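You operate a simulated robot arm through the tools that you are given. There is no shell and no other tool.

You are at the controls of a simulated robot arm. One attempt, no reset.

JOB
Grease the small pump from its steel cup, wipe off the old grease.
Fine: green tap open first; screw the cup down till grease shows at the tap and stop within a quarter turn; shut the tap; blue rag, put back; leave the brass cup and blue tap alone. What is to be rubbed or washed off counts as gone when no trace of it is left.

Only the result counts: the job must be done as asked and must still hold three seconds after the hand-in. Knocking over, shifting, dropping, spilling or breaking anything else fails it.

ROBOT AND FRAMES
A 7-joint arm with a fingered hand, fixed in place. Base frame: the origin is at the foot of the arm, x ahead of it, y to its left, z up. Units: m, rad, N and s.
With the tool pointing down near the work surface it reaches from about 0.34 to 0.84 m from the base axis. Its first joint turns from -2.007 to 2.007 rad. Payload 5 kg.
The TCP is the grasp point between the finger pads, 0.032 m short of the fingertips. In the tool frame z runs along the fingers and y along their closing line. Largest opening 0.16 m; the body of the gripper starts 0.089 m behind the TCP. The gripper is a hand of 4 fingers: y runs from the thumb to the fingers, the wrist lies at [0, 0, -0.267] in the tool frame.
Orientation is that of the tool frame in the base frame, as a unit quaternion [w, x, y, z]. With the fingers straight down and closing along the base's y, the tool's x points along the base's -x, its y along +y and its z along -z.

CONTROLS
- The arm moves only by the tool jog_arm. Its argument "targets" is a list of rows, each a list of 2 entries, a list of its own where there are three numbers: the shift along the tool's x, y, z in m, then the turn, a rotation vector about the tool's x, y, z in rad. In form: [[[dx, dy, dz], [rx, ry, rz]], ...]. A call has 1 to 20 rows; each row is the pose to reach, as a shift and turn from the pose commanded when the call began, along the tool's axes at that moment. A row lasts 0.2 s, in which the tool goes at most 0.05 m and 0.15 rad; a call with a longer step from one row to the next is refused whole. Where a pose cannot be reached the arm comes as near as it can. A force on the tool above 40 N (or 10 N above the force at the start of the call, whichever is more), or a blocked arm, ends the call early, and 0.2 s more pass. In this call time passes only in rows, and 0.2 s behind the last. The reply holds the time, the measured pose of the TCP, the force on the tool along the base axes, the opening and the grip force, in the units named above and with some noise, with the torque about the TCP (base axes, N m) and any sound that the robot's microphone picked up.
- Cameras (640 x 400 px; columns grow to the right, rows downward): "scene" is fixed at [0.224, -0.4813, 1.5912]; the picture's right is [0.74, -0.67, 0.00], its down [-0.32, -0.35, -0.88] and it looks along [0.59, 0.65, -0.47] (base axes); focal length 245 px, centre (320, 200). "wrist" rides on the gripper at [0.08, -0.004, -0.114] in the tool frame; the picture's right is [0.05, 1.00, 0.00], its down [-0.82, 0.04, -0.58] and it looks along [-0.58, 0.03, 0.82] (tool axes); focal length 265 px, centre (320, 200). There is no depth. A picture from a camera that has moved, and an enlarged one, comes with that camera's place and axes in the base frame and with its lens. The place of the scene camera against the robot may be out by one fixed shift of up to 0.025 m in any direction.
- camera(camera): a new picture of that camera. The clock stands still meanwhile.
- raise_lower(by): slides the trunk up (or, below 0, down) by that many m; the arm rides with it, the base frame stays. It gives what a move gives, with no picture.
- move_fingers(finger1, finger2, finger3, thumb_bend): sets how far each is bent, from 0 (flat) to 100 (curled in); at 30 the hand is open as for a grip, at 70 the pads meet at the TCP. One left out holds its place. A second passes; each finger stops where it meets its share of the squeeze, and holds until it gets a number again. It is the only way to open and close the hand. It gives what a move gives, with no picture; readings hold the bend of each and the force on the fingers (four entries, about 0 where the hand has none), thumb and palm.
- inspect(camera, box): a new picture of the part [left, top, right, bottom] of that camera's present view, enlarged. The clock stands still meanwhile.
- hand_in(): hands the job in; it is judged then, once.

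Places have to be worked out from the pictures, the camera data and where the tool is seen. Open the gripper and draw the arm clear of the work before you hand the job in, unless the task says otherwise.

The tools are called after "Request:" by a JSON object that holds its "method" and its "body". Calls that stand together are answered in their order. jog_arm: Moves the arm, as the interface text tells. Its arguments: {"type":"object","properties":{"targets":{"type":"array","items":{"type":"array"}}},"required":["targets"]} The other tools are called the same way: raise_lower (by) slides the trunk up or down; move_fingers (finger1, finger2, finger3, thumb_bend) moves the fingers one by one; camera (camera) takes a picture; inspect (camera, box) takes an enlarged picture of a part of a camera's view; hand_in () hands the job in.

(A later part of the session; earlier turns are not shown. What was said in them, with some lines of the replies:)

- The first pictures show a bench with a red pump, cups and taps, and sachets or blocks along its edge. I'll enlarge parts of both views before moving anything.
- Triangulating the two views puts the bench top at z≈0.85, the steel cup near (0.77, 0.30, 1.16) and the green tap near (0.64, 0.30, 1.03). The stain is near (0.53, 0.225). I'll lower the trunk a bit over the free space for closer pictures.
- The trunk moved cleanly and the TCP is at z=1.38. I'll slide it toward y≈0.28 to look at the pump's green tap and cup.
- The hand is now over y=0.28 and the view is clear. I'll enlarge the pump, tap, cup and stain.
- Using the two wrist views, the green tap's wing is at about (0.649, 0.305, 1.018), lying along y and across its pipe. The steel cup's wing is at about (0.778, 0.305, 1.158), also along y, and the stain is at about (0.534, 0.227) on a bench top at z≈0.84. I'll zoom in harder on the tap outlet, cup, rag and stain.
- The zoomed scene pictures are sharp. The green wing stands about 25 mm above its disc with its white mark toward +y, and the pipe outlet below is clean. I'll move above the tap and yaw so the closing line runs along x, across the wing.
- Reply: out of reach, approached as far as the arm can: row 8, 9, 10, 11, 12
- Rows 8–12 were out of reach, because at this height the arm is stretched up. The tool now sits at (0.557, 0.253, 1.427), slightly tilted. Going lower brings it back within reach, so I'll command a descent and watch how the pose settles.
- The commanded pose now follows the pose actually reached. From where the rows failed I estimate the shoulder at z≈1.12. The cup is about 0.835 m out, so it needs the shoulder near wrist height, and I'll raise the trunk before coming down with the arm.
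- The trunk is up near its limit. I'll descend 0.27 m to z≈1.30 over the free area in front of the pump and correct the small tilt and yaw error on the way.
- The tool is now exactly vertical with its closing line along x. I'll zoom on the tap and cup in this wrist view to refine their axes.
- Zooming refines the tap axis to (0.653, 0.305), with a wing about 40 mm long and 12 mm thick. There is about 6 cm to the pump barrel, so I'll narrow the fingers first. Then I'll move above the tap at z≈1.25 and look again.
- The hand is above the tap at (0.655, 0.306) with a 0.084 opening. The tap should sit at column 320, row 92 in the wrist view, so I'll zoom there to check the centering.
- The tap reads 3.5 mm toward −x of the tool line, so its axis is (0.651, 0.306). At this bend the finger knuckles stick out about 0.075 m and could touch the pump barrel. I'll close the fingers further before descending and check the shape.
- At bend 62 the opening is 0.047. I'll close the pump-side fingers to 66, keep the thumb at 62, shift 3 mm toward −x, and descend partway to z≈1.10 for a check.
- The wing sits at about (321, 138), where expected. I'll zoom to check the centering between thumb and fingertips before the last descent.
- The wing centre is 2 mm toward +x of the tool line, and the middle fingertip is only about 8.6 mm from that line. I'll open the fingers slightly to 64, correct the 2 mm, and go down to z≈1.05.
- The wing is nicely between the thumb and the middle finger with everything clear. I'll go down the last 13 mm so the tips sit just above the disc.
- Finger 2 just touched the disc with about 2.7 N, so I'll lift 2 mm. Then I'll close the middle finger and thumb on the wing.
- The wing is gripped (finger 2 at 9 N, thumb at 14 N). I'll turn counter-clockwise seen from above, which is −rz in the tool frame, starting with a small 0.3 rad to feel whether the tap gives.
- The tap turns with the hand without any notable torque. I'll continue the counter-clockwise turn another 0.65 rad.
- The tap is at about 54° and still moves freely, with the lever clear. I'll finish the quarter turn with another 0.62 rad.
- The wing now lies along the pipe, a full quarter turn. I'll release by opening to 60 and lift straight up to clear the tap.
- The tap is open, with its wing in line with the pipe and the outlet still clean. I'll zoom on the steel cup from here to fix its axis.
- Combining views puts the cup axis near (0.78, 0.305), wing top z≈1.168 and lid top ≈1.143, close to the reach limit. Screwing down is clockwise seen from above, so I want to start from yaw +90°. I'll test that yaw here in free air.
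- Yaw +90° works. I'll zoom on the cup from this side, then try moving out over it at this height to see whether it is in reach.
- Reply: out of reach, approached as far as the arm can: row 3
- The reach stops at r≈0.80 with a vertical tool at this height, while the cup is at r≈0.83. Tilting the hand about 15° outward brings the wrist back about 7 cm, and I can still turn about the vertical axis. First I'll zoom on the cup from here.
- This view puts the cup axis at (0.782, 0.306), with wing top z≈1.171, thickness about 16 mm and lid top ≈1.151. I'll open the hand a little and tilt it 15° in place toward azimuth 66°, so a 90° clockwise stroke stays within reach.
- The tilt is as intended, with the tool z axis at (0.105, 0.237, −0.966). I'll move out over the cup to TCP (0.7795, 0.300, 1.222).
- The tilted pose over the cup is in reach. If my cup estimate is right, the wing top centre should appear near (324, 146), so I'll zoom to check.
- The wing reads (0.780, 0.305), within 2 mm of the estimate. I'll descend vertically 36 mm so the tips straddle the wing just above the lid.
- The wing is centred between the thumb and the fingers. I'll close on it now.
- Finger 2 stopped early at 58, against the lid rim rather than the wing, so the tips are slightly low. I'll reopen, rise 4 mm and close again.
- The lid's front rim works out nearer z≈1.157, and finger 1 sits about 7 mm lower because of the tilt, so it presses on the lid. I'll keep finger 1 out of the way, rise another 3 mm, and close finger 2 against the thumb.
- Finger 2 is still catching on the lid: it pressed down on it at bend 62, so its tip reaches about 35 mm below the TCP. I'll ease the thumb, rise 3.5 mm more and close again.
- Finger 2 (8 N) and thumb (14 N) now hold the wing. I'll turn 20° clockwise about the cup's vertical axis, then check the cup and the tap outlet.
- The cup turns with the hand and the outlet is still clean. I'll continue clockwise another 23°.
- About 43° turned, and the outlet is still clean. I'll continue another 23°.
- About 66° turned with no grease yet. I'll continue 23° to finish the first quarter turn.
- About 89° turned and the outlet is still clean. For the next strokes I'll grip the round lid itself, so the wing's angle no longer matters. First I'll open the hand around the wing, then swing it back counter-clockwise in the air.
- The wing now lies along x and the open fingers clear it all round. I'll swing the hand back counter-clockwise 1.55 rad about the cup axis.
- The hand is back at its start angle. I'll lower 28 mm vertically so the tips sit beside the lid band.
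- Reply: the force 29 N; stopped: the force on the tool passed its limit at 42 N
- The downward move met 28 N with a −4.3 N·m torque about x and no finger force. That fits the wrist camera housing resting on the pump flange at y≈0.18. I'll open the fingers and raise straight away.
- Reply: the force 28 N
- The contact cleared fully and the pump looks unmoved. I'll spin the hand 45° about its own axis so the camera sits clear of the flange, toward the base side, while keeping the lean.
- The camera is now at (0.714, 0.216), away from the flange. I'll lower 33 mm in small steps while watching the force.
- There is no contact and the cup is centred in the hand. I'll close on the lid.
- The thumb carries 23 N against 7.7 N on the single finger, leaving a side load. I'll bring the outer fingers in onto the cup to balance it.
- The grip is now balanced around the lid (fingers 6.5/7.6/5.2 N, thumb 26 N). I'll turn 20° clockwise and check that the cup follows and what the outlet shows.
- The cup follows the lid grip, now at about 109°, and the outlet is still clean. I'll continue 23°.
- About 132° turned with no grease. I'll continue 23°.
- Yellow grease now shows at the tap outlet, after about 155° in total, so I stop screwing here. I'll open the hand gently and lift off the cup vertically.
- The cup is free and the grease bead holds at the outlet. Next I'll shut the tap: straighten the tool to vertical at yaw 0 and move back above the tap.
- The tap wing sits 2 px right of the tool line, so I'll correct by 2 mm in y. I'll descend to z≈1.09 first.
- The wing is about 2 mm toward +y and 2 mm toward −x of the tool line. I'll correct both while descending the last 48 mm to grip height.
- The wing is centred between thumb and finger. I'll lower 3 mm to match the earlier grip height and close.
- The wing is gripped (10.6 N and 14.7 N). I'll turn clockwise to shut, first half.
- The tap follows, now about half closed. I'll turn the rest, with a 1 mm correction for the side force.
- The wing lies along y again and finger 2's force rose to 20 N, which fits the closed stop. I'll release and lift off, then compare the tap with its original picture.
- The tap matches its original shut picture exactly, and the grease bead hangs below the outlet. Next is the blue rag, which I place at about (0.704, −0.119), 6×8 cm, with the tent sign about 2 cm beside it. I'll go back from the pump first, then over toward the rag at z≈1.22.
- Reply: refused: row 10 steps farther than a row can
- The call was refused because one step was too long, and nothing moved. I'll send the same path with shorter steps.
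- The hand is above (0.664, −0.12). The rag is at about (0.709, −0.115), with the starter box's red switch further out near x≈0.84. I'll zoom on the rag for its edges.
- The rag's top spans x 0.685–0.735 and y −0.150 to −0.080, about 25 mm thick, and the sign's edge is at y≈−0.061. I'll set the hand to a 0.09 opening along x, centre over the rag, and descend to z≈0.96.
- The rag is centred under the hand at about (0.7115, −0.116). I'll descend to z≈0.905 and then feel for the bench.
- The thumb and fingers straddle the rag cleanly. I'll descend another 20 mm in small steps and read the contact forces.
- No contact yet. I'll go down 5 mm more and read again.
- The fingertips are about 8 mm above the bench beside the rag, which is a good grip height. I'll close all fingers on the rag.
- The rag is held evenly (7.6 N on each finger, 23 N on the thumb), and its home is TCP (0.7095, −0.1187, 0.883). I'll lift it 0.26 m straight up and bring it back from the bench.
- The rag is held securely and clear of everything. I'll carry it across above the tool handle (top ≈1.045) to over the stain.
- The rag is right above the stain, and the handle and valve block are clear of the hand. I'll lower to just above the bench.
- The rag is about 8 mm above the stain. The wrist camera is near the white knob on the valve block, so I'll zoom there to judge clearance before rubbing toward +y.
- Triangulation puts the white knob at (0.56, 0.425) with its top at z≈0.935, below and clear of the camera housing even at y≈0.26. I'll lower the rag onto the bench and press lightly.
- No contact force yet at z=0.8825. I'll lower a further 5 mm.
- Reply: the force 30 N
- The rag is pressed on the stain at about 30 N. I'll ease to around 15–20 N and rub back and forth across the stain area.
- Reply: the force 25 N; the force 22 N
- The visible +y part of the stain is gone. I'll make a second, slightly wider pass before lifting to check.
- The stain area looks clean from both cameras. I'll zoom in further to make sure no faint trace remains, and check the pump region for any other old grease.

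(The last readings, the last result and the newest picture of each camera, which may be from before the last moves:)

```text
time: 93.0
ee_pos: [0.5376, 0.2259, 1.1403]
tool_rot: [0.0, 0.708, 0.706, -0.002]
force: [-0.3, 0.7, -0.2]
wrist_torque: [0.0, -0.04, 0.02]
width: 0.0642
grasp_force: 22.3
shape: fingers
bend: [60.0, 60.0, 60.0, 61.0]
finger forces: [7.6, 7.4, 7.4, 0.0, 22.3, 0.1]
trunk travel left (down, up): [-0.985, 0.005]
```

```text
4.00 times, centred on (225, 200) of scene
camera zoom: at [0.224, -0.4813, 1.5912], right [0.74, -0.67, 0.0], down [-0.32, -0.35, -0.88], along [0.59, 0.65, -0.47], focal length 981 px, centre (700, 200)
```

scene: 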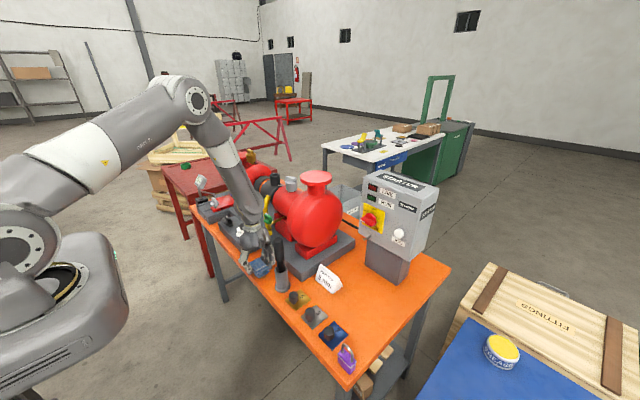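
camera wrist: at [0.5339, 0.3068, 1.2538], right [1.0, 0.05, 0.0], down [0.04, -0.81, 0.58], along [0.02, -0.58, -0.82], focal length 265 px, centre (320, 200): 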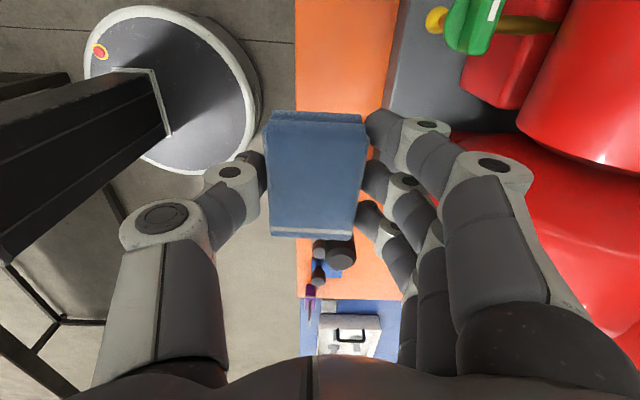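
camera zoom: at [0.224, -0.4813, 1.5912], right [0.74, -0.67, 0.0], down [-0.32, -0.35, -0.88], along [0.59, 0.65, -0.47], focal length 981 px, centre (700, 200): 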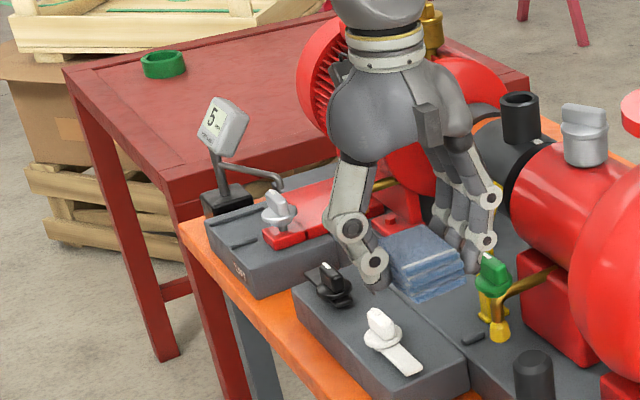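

No trace is visible at high zoom, and I see no other grease marks apart from the fresh bead at the outlet. As insurance I'll make one more rubbing pass over the same patch.

Request:
{"method": "jog_arm", "body": {"targets": [[[0, 0, 0.045], [0, 0, 0]], [[0, 0, 0.09], [0, 0, 0]], [[0, 0, 0.135], [0, 0, 0]], [[0, 0, 0.18], [0, 0, 0]], [[0, 0, 0.22], [0, 0, 0]], [[0, 0, 0.245], [0, 0, 0]], [[0, 0, 0.255], [0, 0, 0]], [[0, 0, 0.26], [0, 0, 0]]]}}

Request:
{"method": "jog_arm", "body": {"targets": [[[0.018, 0.018, 0], [0, 0, 0]], [[0.035, 0.022, 0], [0, 0, 0]], [[0.033, -0.02, 0], [0, 0, 0]], [[0.02, 0.02, 0], [0, 0, 0]], [[0.018, -0.022, 0], [0, 0, 0]], [[0.005, 0.02, 0], [0, 0, 0]], [[0.003, -0.022, 0], [0, 0, 0]], [[-0.01, 0.02, 0], [0, 0, 0]], [[-0.013, -0.022, 0], [0, 0, 0]], [[-0.025, 0.02, 0], [0, 0, 0]], [[-0.028, -0.022, 0], [0, 0, 0]], [[-0.038, 0.018, 0], [0, 0, 0]], [[-0.036, -0.02, 0], [0, 0, 0]], [[0, -0.02, 0], [0, 0, 0]], [[0.035, -0.015, 0], [0, 0, 0]], [[0.01, 0, 0], [0, 0, 0]], [[-0.02, 0.015, 0], [0, 0, 0]], [[0.015, 0.02, 0], [0, 0, 0]], [[0, 0, 0], [0, 0, 0]]]}}

Request:
{"method": "jog_arm", "body": {"targets": [[[0, 0, -0.03], [0, 0, 0]], [[0, 0, -0.075], [0, 0, 0]], [[0, 0, -0.12], [0, 0, 0]], [[0, 0, -0.165], [0, 0, 0]], [[0, 0, -0.21], [0, 0, 0]], [[0, 0, -0.26], [0, 0, 0]]]}}

Request:
{"method": "camera", "body": {"camera": "wrist"}}

Request:
{"method": "inspect", "body": {"camera": "scene", "box": [240, 255, 280, 285]}}

```text
time: 94.8
ee_pos: [0.5385, 0.2265, 0.8794]
tool_rot: [-0.001, 0.709, 0.705, -0.002]
force: [-0.7, -0.4, 4.4]
wrist_torque: [-0.03, -0.16, 0.0]
width: 0.064
grasp_force: 24.0
shape: fingers
bend: [60.0, 60.0, 60.0, 61.0]
finger forces: [8.3, 8.1, 8.1, 0.1, 23.2, 0.1]
trunk travel left (down, up): [-0.985, 0.005]
```

```text
time: 98.8
ee_pos: [0.5395, 0.2265, 0.8792]
tool_rot: [-0.001, 0.709, 0.705, 0.001]
force: [4.7, 3.2, 20.6]
wrist_torque: [-0.08, -0.82, 0.14]
width: 0.064
grasp_force: 31.8
shape: fingers
bend: [60.0, 60.0, 60.0, 61.0]
finger forces: [10.8, 13.6, 15.8, 0.1, 22.0, 0.0]
trunk travel left (down, up): [-0.985, 0.005]
```

```text
time: 100.2
ee_pos: [0.5399, 0.227, 1.1375]
tool_rot: [-0.001, 0.709, 0.705, -0.002]
force: [0.0, -0.4, 0.1]
wrist_torque: [0.04, -0.05, 0.01]
width: 0.0641
grasp_force: 22.3
shape: fingers
bend: [60.0, 60.0, 60.0, 61.0]
finger forces: [7.5, 7.4, 7.5, 0.1, 22.4, 0.0]
trunk travel left (down, up): [-0.985, 0.005]
```

```text
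taken
camera wrist: at [0.5358, 0.3081, 1.2521], right [1.0, 0.05, 0.0], down [0.04, -0.81, 0.58], along [0.02, -0.58, -0.82], focal length 265 px, centre (320, 200)
```

wrist: 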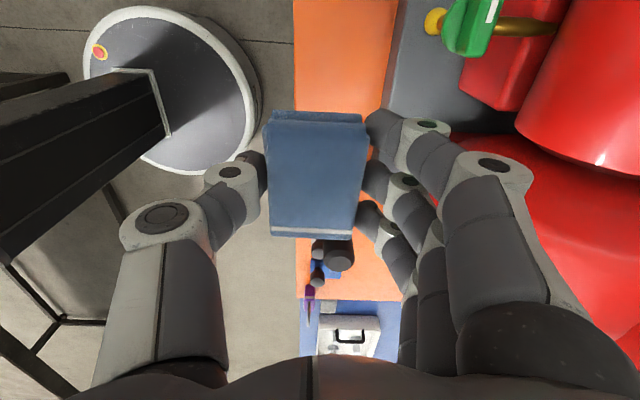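

```text
13.33 times, centred on (260, 270) of scene
camera zoom: at [0.224, -0.4813, 1.5912], right [0.74, -0.67, 0.0], down [-0.32, -0.35, -0.88], along [0.59, 0.65, -0.47], focal length 3269 px, centre (1120, -733)
```

zoom: 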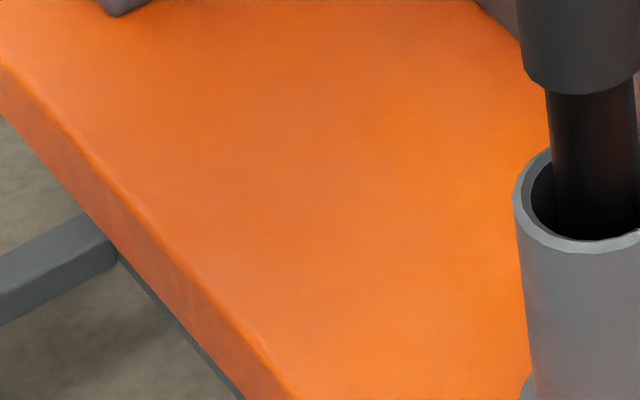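

The bench is clean. I'll carry the rag back along the same path to above its original spot.

Request:
{"method": "jog_arm", "body": {"targets": [[[-0.04, 0, 0], [0, 0, 0]], [[-0.085, 0, 0], [0, 0, 0]], [[-0.13, 0, 0], [0, 0, 0]], [[-0.175, 0, 0], [0, 0, 0]], [[-0.22, 0, 0], [0, 0, 0]], [[-0.265, 0, 0], [0, 0, 0]], [[-0.31, 0, 0], [0, 0, 0]], [[-0.343, 0, 0], [0, 0, 0]], [[-0.343, 0.04, 0], [0, 0, 0]], [[-0.343, 0.085, 0], [0, 0, 0]], [[-0.343, 0.13, 0], [0, 0, 0]], [[-0.343, 0.16, 0], [0, 0, 0]], [[-0.343, 0.1725, 0], [0, 0, 0]]]}}

Request:
{"method": "camera", "body": {"camera": "wrist"}}

Request:
{"method": "camera", "body": {"camera": "scene"}}

```text
time: 103.0
ee_pos: [0.7115, -0.118, 1.137]
tool_rot: [-0.002, 0.709, 0.705, -0.002]
force: [0.4, 0.0, -0.9]
wrist_torque: [0.02, 0.0, 0.01]
width: 0.0641
grasp_force: 21.9
shape: fingers
bend: [60.0, 60.0, 60.0, 61.0]
finger forces: [7.3, 7.3, 7.3, 0.1, 21.9, 0.1]
trunk travel left (down, up): [-0.985, 0.005]
```

```text
taken
camera wrist: at [0.7079, -0.0372, 1.251], right [1.0, 0.05, 0.0], down [0.04, -0.81, 0.58], along [0.02, -0.58, -0.82], focal length 265 px, centre (320, 200)
```

wrist: 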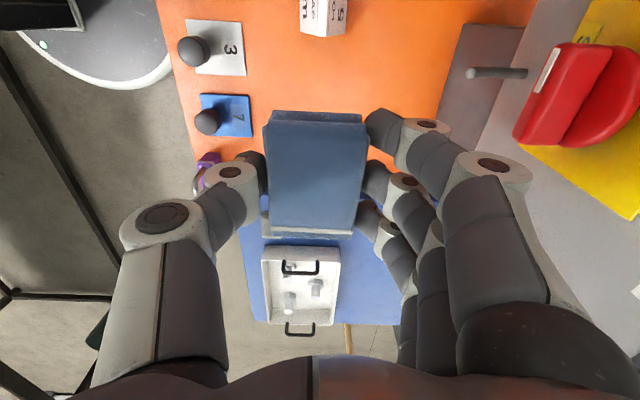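

```text
taken
```

scene: 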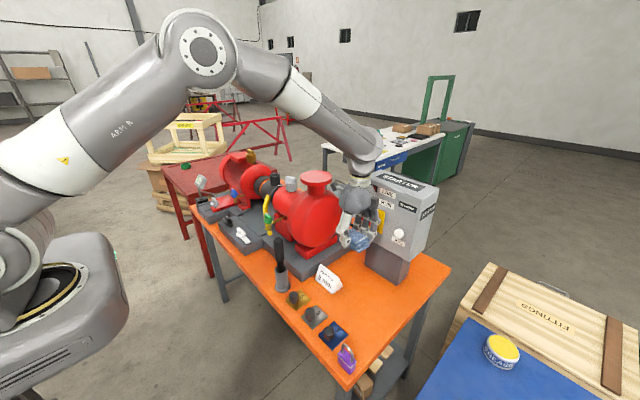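

The rag is above its home spot with the same clearances as before. I'll descend to just above the bench.

Request:
{"method": "jog_arm", "body": {"targets": [[[0, 0, 0.045], [0, 0, 0]], [[0, 0, 0.09], [0, 0, 0]], [[0, 0, 0.135], [0, 0, 0]], [[0, 0, 0.18], [0, 0, 0]], [[0, 0, 0.215], [0, 0, 0]], [[0, 0, 0.238], [0, 0, 0]], [[0, 0, 0.248], [0, 0, 0]]]}}

Request:
{"method": "camera", "body": {"camera": "wrist"}}

Request:
{"method": "inspect", "body": {"camera": "scene", "box": [325, 265, 375, 315]}}

```text
time: 104.7
ee_pos: [0.7103, -0.1169, 0.8911]
tool_rot: [-0.002, 0.709, 0.705, -0.002]
force: [-0.6, 0.1, -0.1]
wrist_torque: [-0.01, -0.03, 0.04]
width: 0.0637
grasp_force: 21.8
shape: fingers
bend: [60.0, 60.0, 60.0, 61.0]
finger forces: [7.3, 7.2, 7.2, 0.1, 21.7, 0.0]
trunk travel left (down, up): [-0.985, 0.005]
```

```text
taken
camera wrist: at [0.707, -0.0371, 1.0046], right [1.0, 0.05, 0.0], down [0.04, -0.81, 0.58], along [0.02, -0.58, -0.82], focal length 265 px, centre (320, 200)
```

wrist: 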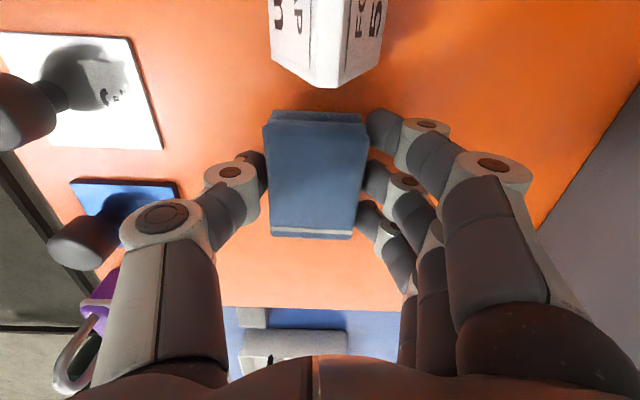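

```text
8.00 times, centred on (350, 290) of scene
camera zoom: at [0.224, -0.4813, 1.5912], right [0.74, -0.67, 0.0], down [-0.32, -0.35, -0.88], along [0.59, 0.65, -0.47], focal length 1962 px, centre (80, -520)
```

zoom: 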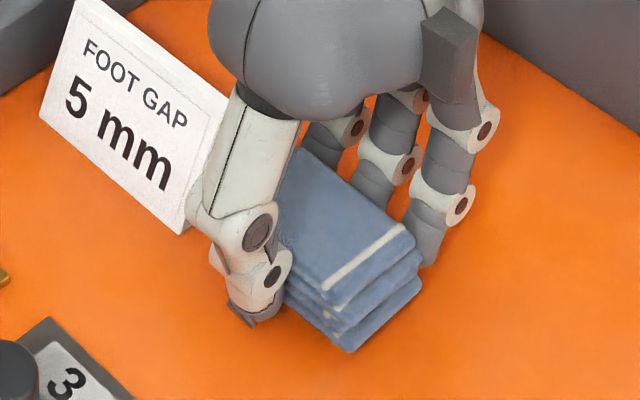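

About 8 mm remain to the original height. I'll lower that amount and read the force.

Request:
{"method": "jog_arm", "body": {"targets": [[[0, 0, 0.004], [0, 0, 0]], [[0, 0, 0.0075], [0, 0, 0]]]}}

```text
time: 105.2
ee_pos: [0.7091, -0.1169, 0.8843]
tool_rot: [0.0, 0.709, 0.705, -0.002]
force: [-0.6, 0.0, -0.4]
wrist_torque: [-0.02, 0.0, -0.01]
width: 0.0639
grasp_force: 21.7
shape: fingers
bend: [60.0, 60.0, 60.0, 61.0]
finger forces: [7.3, 7.3, 7.2, 0.1, 21.7, 0.0]
trunk travel left (down, up): [-0.985, 0.005]
```

No contact yet. I'll lower in 1.5 mm steps until the rag just touches.

Request:
{"method": "jog_arm", "body": {"targets": [[[0, 0, 0.002], [0, 0, 0]]]}}

Request:
{"method": "jog_arm", "body": {"targets": [[[0, 0, 0.0015], [0, 0, 0]]]}}

```text
time: 105.7
ee_pos: [0.7107, -0.1173, 0.8821]
tool_rot: [0.0, 0.709, 0.705, -0.002]
force: [0.5, 0.3, 0.7]
wrist_torque: [0.02, 0.0, -0.01]
width: 0.0639
grasp_force: 21.3
shape: fingers
bend: [60.0, 60.0, 60.0, 61.0]
finger forces: [7.3, 7.3, 7.1, 0.0, 21.6, 0.0]
trunk travel left (down, up): [-0.985, 0.005]
```

```text
time: 106.0
ee_pos: [0.7101, -0.1183, 0.8788]
tool_rot: [-0.002, 0.709, 0.705, -0.002]
force: [0.0, -0.5, -0.4]
wrist_torque: [-0.02, -0.02, 0.03]
width: 0.0639
grasp_force: 21.3
shape: fingers
bend: [60.0, 60.0, 60.0, 61.0]
finger forces: [7.3, 7.2, 7.2, 0.1, 21.7, 0.1]
trunk travel left (down, up): [-0.985, 0.005]
```

Still no contact, because the pressing pushed the rag up a little in the grip. I'll go on in small steps.

Request:
{"method": "jog_arm", "body": {"targets": [[[0, 0, 0.0015], [0, 0, 0]]]}}

Request:
{"method": "jog_arm", "body": {"targets": [[[0, 0, 0.001], [0, 0, 0]]]}}

Request:
{"method": "inspect", "body": {"camera": "scene", "box": [325, 265, 375, 315]}}

```text
time: 106.5
ee_pos: [0.7092, -0.1192, 0.8795]
tool_rot: [-0.001, 0.709, 0.706, -0.002]
force: [-1.8, 1.0, 6.0]
wrist_torque: [0.08, -0.22, 0.01]
width: 0.0636
grasp_force: 24.4
shape: fingers
bend: [60.0, 60.0, 60.0, 61.0]
finger forces: [9.5, 8.9, 8.1, 0.0, 22.8, 0.0]
trunk travel left (down, up): [-0.985, 0.005]
```

```text
time: 106.8
ee_pos: [0.7101, -0.1181, 0.8784]
tool_rot: [0.001, 0.709, 0.705, 0.0]
force: [0.1, 1.8, 16.3]
wrist_torque: [0.14, -0.37, 0.06]
width: 0.0639
grasp_force: 29.7
shape: fingers
bend: [60.0, 60.0, 60.0, 61.0]
finger forces: [12.6, 11.4, 10.6, 0.0, 24.6, 0.1]
trunk travel left (down, up): [-0.985, 0.005]
```

```text
8.00 times, centred on (350, 290) of scene
camera zoom: at [0.224, -0.4813, 1.5912], right [0.74, -0.67, 0.0], down [-0.32, -0.35, -0.88], along [0.59, 0.65, -0.47], focal length 1962 px, centre (80, -520)
```

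zoom: 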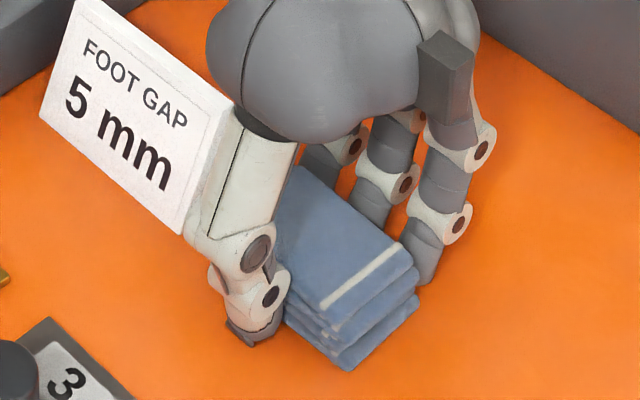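

The rag is down (16 N) and sits where it was originally. I'll ease 1 mm and open the fingers just enough to free it.

Request:
{"method": "jog_arm", "body": {"targets": [[[0, 0, -0.001], [0, 0, 0]]]}}

Request:
{"method": "move_fingers", "body": {"finger1": 54, "finger2": 54, "finger3": 54, "thumb_bend": 54}}

Request:
{"method": "inspect", "body": {"camera": "scene", "box": [325, 265, 375, 315]}}

Request:
{"method": "camera", "body": {"camera": "wrist"}}

```text
time: 107.2
ee_pos: [0.71, -0.1181, 0.8786]
tool_rot: [0.0, 0.709, 0.705, 0.0]
force: [2.4, 2.1, 13.4]
wrist_torque: [0.17, -0.58, 0.06]
width: 0.0638
grasp_force: 27.8
shape: fingers
bend: [60.0, 60.0, 60.0, 61.0]
finger forces: [11.9, 11.1, 10.5, 0.0, 22.5, 0.0]
trunk travel left (down, up): [-0.985, 0.005]
```

```text
time: 108.2
ee_pos: [0.7096, -0.1184, 0.8806]
tool_rot: [0.0, 0.709, 0.705, -0.001]
force: [-0.8, 2.8, 32.2]
wrist_torque: [0.2, 0.99, -0.2]
width: 0.0709
grasp_force: 16.3
shape: fingers
bend: [55.0, 55.0, 55.0, 55.0]
finger forces: [2.6, 2.1, 1.6, 0.1, 25.8, 0.0]
trunk travel left (down, up): [-0.985, 0.005]
```

```text
8.00 times, centred on (350, 290) of scene
camera zoom: at [0.224, -0.4813, 1.5912], right [0.74, -0.67, 0.0], down [-0.32, -0.35, -0.88], along [0.59, 0.65, -0.47], focal length 1962 px, centre (80, -520)
```

zoom: 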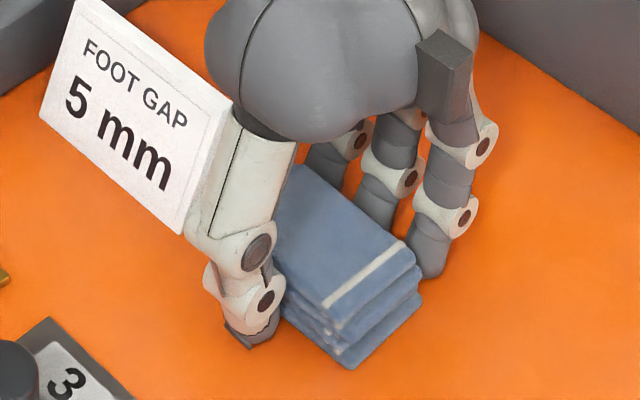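

```text
taken
camera wrist: at [0.7051, -0.0372, 0.9939], right [1.0, 0.05, 0.0], down [0.04, -0.81, 0.58], along [0.03, -0.58, -0.82], focal length 265 px, centre (320, 200)
```

wrist: 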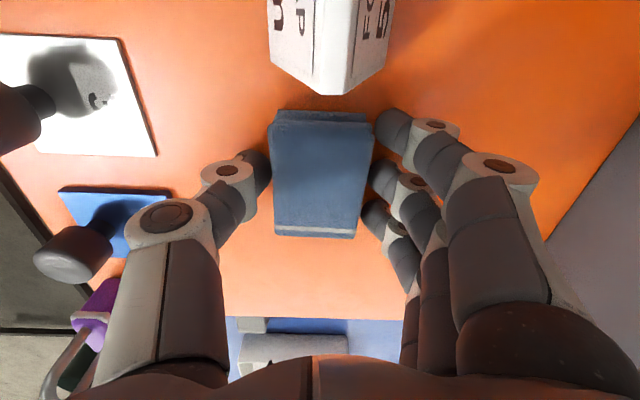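

The opened fingertips touch the bench (32 N upward, mostly through the thumb). I'll raise 4 mm, open a little more, then check that the rag is free.

Request:
{"method": "jog_arm", "body": {"targets": [[[0, 0, -0.002], [0, 0, 0]], [[0, 0, -0.004], [0, 0, 0]]]}}

Request:
{"method": "move_fingers", "body": {"finger1": 49, "finger2": 49, "finger3": 49, "thumb_bend": 49}}

Request:
{"method": "inspect", "body": {"camera": "scene", "box": [325, 265, 375, 315]}}

Request:
{"method": "camera", "body": {"camera": "wrist"}}

```text
time: 108.8
ee_pos: [0.7082, -0.1192, 0.8805]
tool_rot: [0.0, 0.709, 0.705, -0.002]
force: [0.6, 2.2, 13.4]
wrist_torque: [0.11, -0.24, 0.1]
width: 0.0714
grasp_force: 7.5
shape: fingers
bend: [55.0, 55.0, 55.0, 55.0]
finger forces: [3.3, 3.0, 2.7, 0.0, 4.3, 0.0]
trunk travel left (down, up): [-0.985, 0.005]
```

```text
time: 109.8
ee_pos: [0.7074, -0.1181, 0.8814]
tool_rot: [-0.001, 0.709, 0.706, -0.003]
force: [-0.4, -0.2, 2.7]
wrist_torque: [0.07, -0.07, -0.01]
width: 0.0931
grasp_force: 1.1
shape: fingers
bend: [50.0, 49.0, 49.0, 49.0]
finger forces: [1.7, 0.4, 0.0, 0.1, 0.0, 0.1]
trunk travel left (down, up): [-0.985, 0.005]
```

```text
8.00 times, centred on (350, 290) of scene
camera zoom: at [0.224, -0.4813, 1.5912], right [0.74, -0.67, 0.0], down [-0.32, -0.35, -0.88], along [0.59, 0.65, -0.47], focal length 1962 px, centre (80, -520)
```

zoom: 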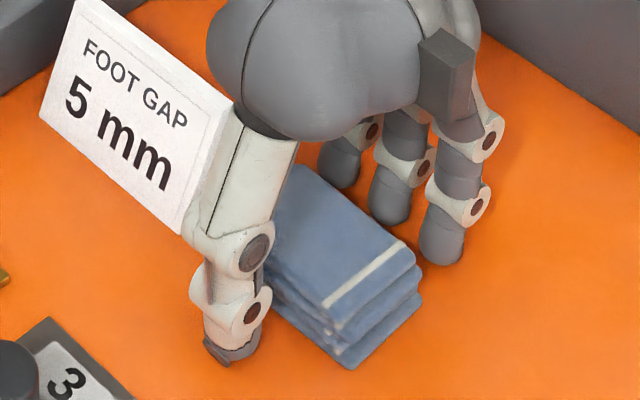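

```text
taken
camera wrist: at [0.7058, -0.0376, 0.9944], right [1.0, 0.05, -0.01], down [0.04, -0.81, 0.58], along [0.02, -0.58, -0.82], focal length 265 px, centre (320, 200)
```

wrist: 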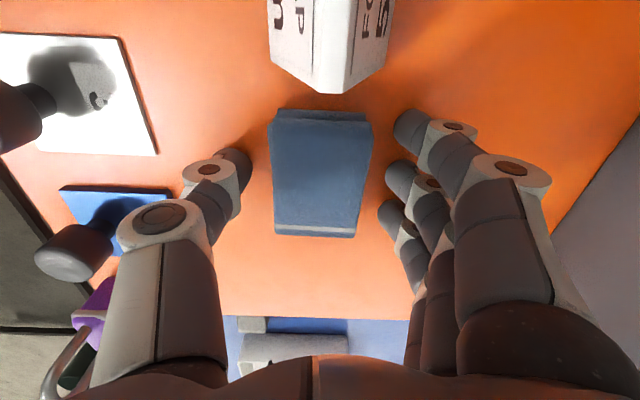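

The rag rests free in its original place. I'll lift straight up and clear.

Request:
{"method": "jog_arm", "body": {"targets": [[[0, 0, -0.02], [0, 0, 0]], [[0, 0, -0.05], [0, 0, 0]], [[0, 0, -0.095], [0, 0, 0]], [[0, 0, -0.14], [0, 0, 0]], [[0, 0, -0.185], [0, 0, 0]], [[0, 0, -0.23], [0, 0, 0]], [[0, 0, -0.275], [0, 0, 0]], [[0, 0, -0.32], [0, 0, 0]], [[0, -0.045, -0.34], [0, 0, 0]], [[0, -0.09, -0.36], [0, 0, 0]], [[0, -0.135, -0.38], [0, 0, 0]], [[0, -0.18, -0.4], [0, 0, 0]]]}}

Request:
{"method": "move_fingers", "body": {"finger1": 30, "finger2": 30, "finger3": 30, "thumb_bend": 30}}

Request:
{"method": "camera", "body": {"camera": "scene"}}

Request:
{"method": "inspect", "body": {"camera": "scene", "box": [240, 230, 400, 380]}}

Request:
{"method": "inspect", "body": {"camera": "scene", "box": [180, 140, 340, 240]}}

Request:
{"method": "inspect", "body": {"camera": "scene", "box": [330, 280, 370, 315]}}

```text
time: 112.5
ee_pos: [0.5271, -0.1164, 1.2865]
tool_rot: [0.0, 0.709, 0.705, -0.002]
force: [-1.0, -0.2, 0.6]
wrist_torque: [-0.01, -0.03, 0.01]
width: 0.0947
grasp_force: 0.0
shape: fingers
bend: [49.0, 49.0, 49.0, 49.0]
finger forces: [0.1, 0.0, 0.0, 0.0, 0.1, 0.0]
trunk travel left (down, up): [-0.985, 0.005]
```

```text
time: 113.5
ee_pos: [0.5292, -0.1163, 1.2848]
tool_rot: [-0.001, 0.709, 0.705, -0.002]
force: [0.6, -0.4, 0.0]
wrist_torque: [-0.01, 0.01, 0.01]
width: 0.1698
grasp_force: 0.0
shape: fingers
bend: [30.0, 30.0, 30.0, 30.0]
finger forces: [0.0, 0.1, 0.0, 0.0, 0.0, 0.0]
trunk travel left (down, up): [-0.985, 0.005]
```

```text
taken
```

scene: 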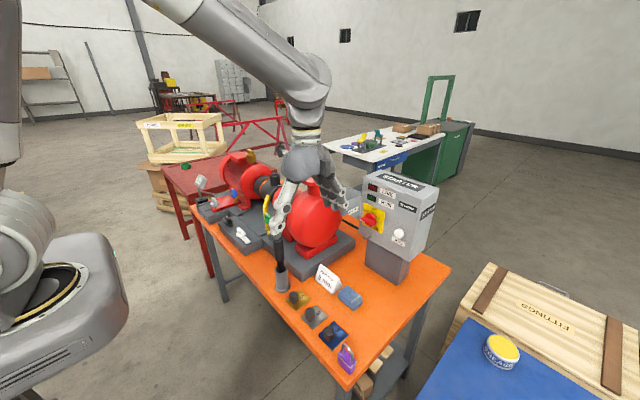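

```text
2.67 times, centred on (320, 305) of scene
camera zoom: at [0.224, -0.4813, 1.5912], right [0.74, -0.67, 0.0], down [-0.32, -0.35, -0.88], along [0.59, 0.65, -0.47], focal length 654 px, centre (320, -80)
```

zoom: 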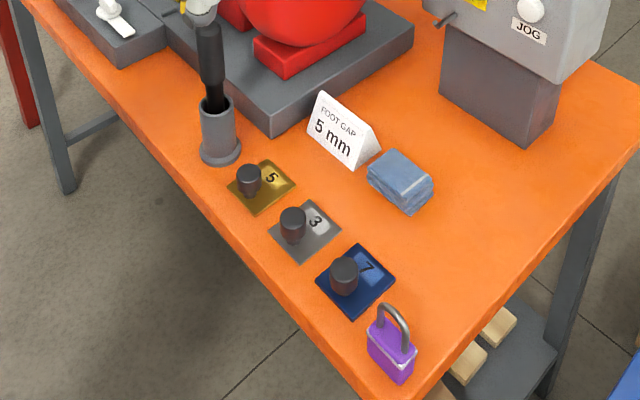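

```text
4.00 times, centred on (260, 190) of scene
camera zoom: at [0.224, -0.4813, 1.5912], right [0.74, -0.67, 0.0], down [-0.32, -0.35, -0.88], along [0.59, 0.65, -0.47], focal length 981 px, centre (560, 240)
```

zoom: 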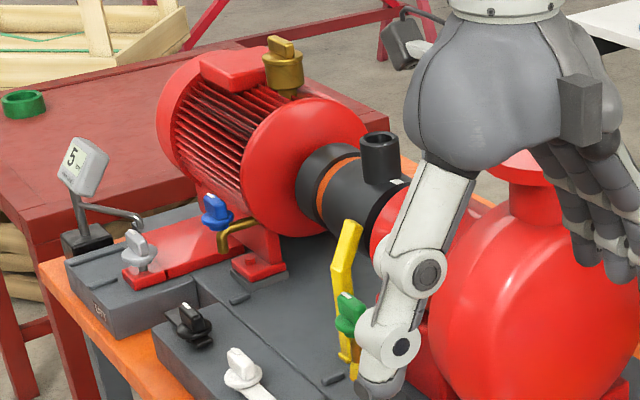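

```text
11.43 times, centred on (350, 298) of scene
camera zoom: at [0.224, -0.4813, 1.5912], right [0.74, -0.67, 0.0], down [-0.32, -0.35, -0.88], along [0.59, 0.65, -0.47], focal length 2802 px, centre (-23, -914)
```

zoom: 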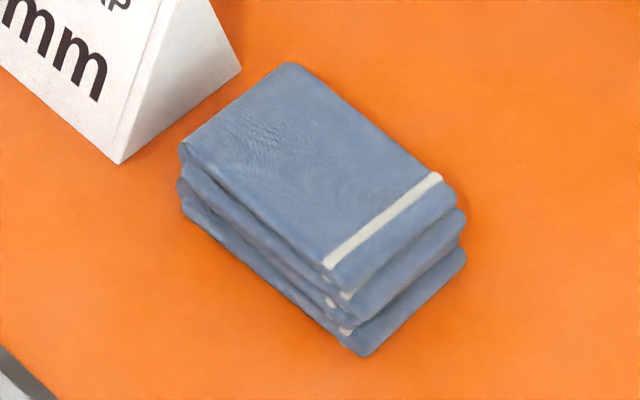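

The rag is back within about 2 mm of where it was, and the sign, plates, lock, brass cup and blue tap look untouched. I'll draw the arm further back and up, then do a last check of tap, cup and bench.

Request:
{"method": "jog_arm", "body": {"targets": [[[0, -0.03, -0.02], [0, 0, 0]], [[0, -0.06, -0.04], [0, 0, 0]], [[0, -0.09, -0.06], [0, 0, 0]], [[0, -0.11, -0.09], [0, 0, 0]], [[0, -0.12, -0.12], [0, 0, 0]]]}}

Request:
{"method": "camera", "body": {"camera": "scene"}}

Request:
{"method": "inspect", "body": {"camera": "scene", "box": [256, 208, 288, 236]}}

Request:
{"method": "inspect", "body": {"camera": "scene", "box": [240, 160, 340, 260]}}

Request:
{"method": "inspect", "body": {"camera": "scene", "box": [235, 245, 295, 295]}}

Request:
{"method": "camera", "body": {"camera": "wrist"}}

```text
time: 114.7
ee_pos: [0.4114, -0.1164, 1.4034]
tool_rot: [0.0, 0.709, 0.706, -0.002]
force: [-0.6, 0.2, 0.2]
wrist_torque: [-0.01, -0.05, 0.01]
width: 0.1701
grasp_force: 0.0
shape: fingers
bend: [30.0, 30.0, 30.0, 30.0]
finger forces: [0.0, 0.0, 0.0, 0.1, 0.0, 0.0]
trunk travel left (down, up): [-0.985, 0.005]
```

```text
taken
```

scene: 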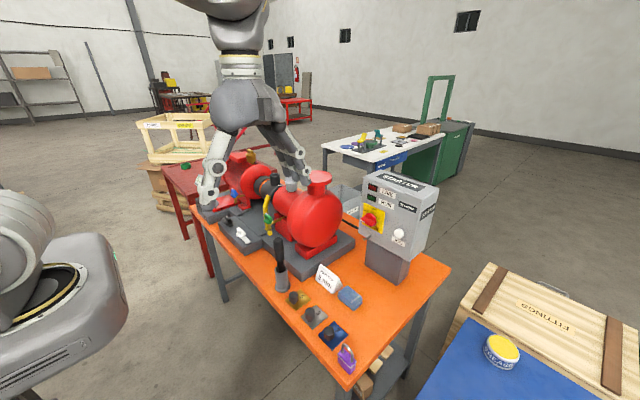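

```text
14.29 times, centred on (272, 222) of scene
camera zoom: at [0.224, -0.4813, 1.5912], right [0.74, -0.67, 0.0], down [-0.32, -0.35, -0.88], along [0.59, 0.65, -0.47], focal length 3503 px, centre (1006, -114)
```

zoom: 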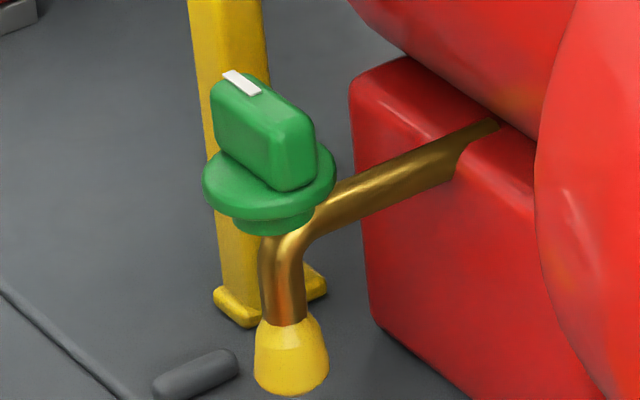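

```text
4.00 times, centred on (290, 210) of scene
camera zoom: at [0.224, -0.4813, 1.5912], right [0.74, -0.67, 0.0], down [-0.32, -0.35, -0.88], along [0.59, 0.65, -0.47], focal length 981 px, centre (440, 160)
```

zoom: 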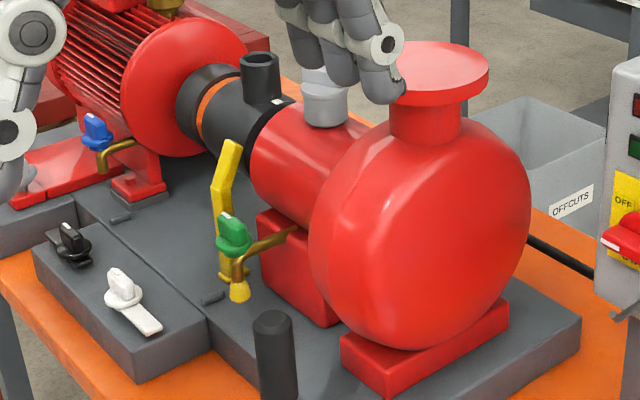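

```text
8.00 times, centred on (265, 270) of scene
camera zoom: at [0.224, -0.4813, 1.5912], right [0.74, -0.67, 0.0], down [-0.32, -0.35, -0.88], along [0.59, 0.65, -0.47], focal length 1962 px, centre (760, -360)
```

zoom: 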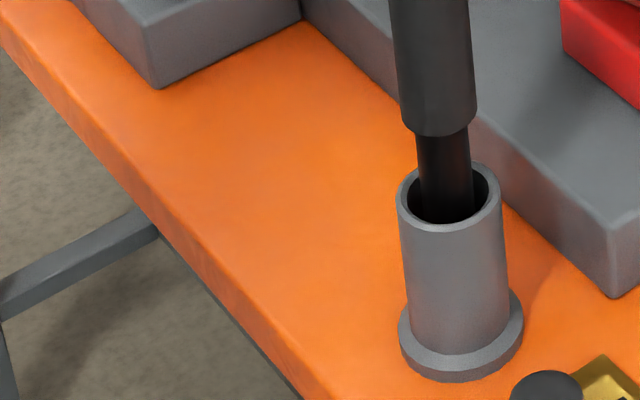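

```text
taken
camera wrist: at [0.4074, -0.0357, 1.5175], right [1.0, 0.05, 0.0], down [0.04, -0.81, 0.58], along [0.02, -0.58, -0.82], focal length 265 px, centre (320, 200)
```

wrist: 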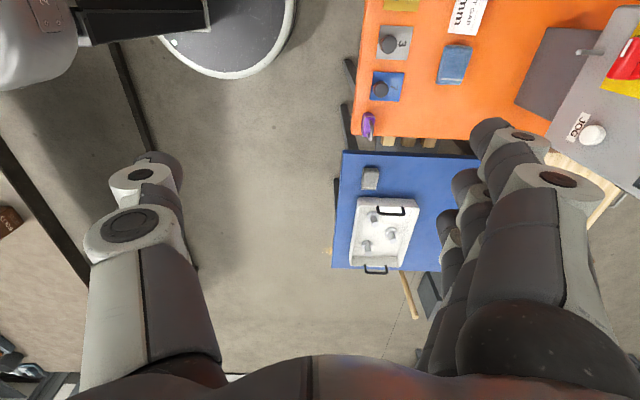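

The tap is shut with grease showing at its outlet, the old stain is gone and the blue rag is back in its place. The hand is open and clear of the bench, and everything else looks undisturbed, so I'm handing in.

Request:
{"method": "hand_in", "body": {}}

```text
The job is handed in.
```

I greased the small pump, wiped off the old grease and handed the job in. The reply only confirmed the hand-in; it gave no verdict.

- **Green tap:** I opened it a quarter turn before touching the cup. Afterwards I shut it, and the handle matches its starting picture.
- **Steel cup:** I screwed it down about 155° in all, checking the outlet every 20–23°. It was clear at 132° and showed grease at 155°, so I stopped at most 23° past the point where it appeared.
- **Old grease:** I took this to be the dark stain near the front edge of the bench. After three rubbing passes with the blue rag, no trace shows at high zoom.
- **Blue rag:** It is back within about 2 mm of its original spot.
- **Fresh grease:** A small yellow bead is still at the tap outlet. I left it, since it is new grease.
- **Contact on the way:** While I was lowering the hand to the cup, the wrist camera housing pressed on the pump's top flange. The force reached about 42 N, the limit that stops the arm. I backed off at once, and nothing looks moved or marked in the later pictures.

I never touched the brass cup or the blue tap. The sign, plates, padlock and tools look undisturbed.
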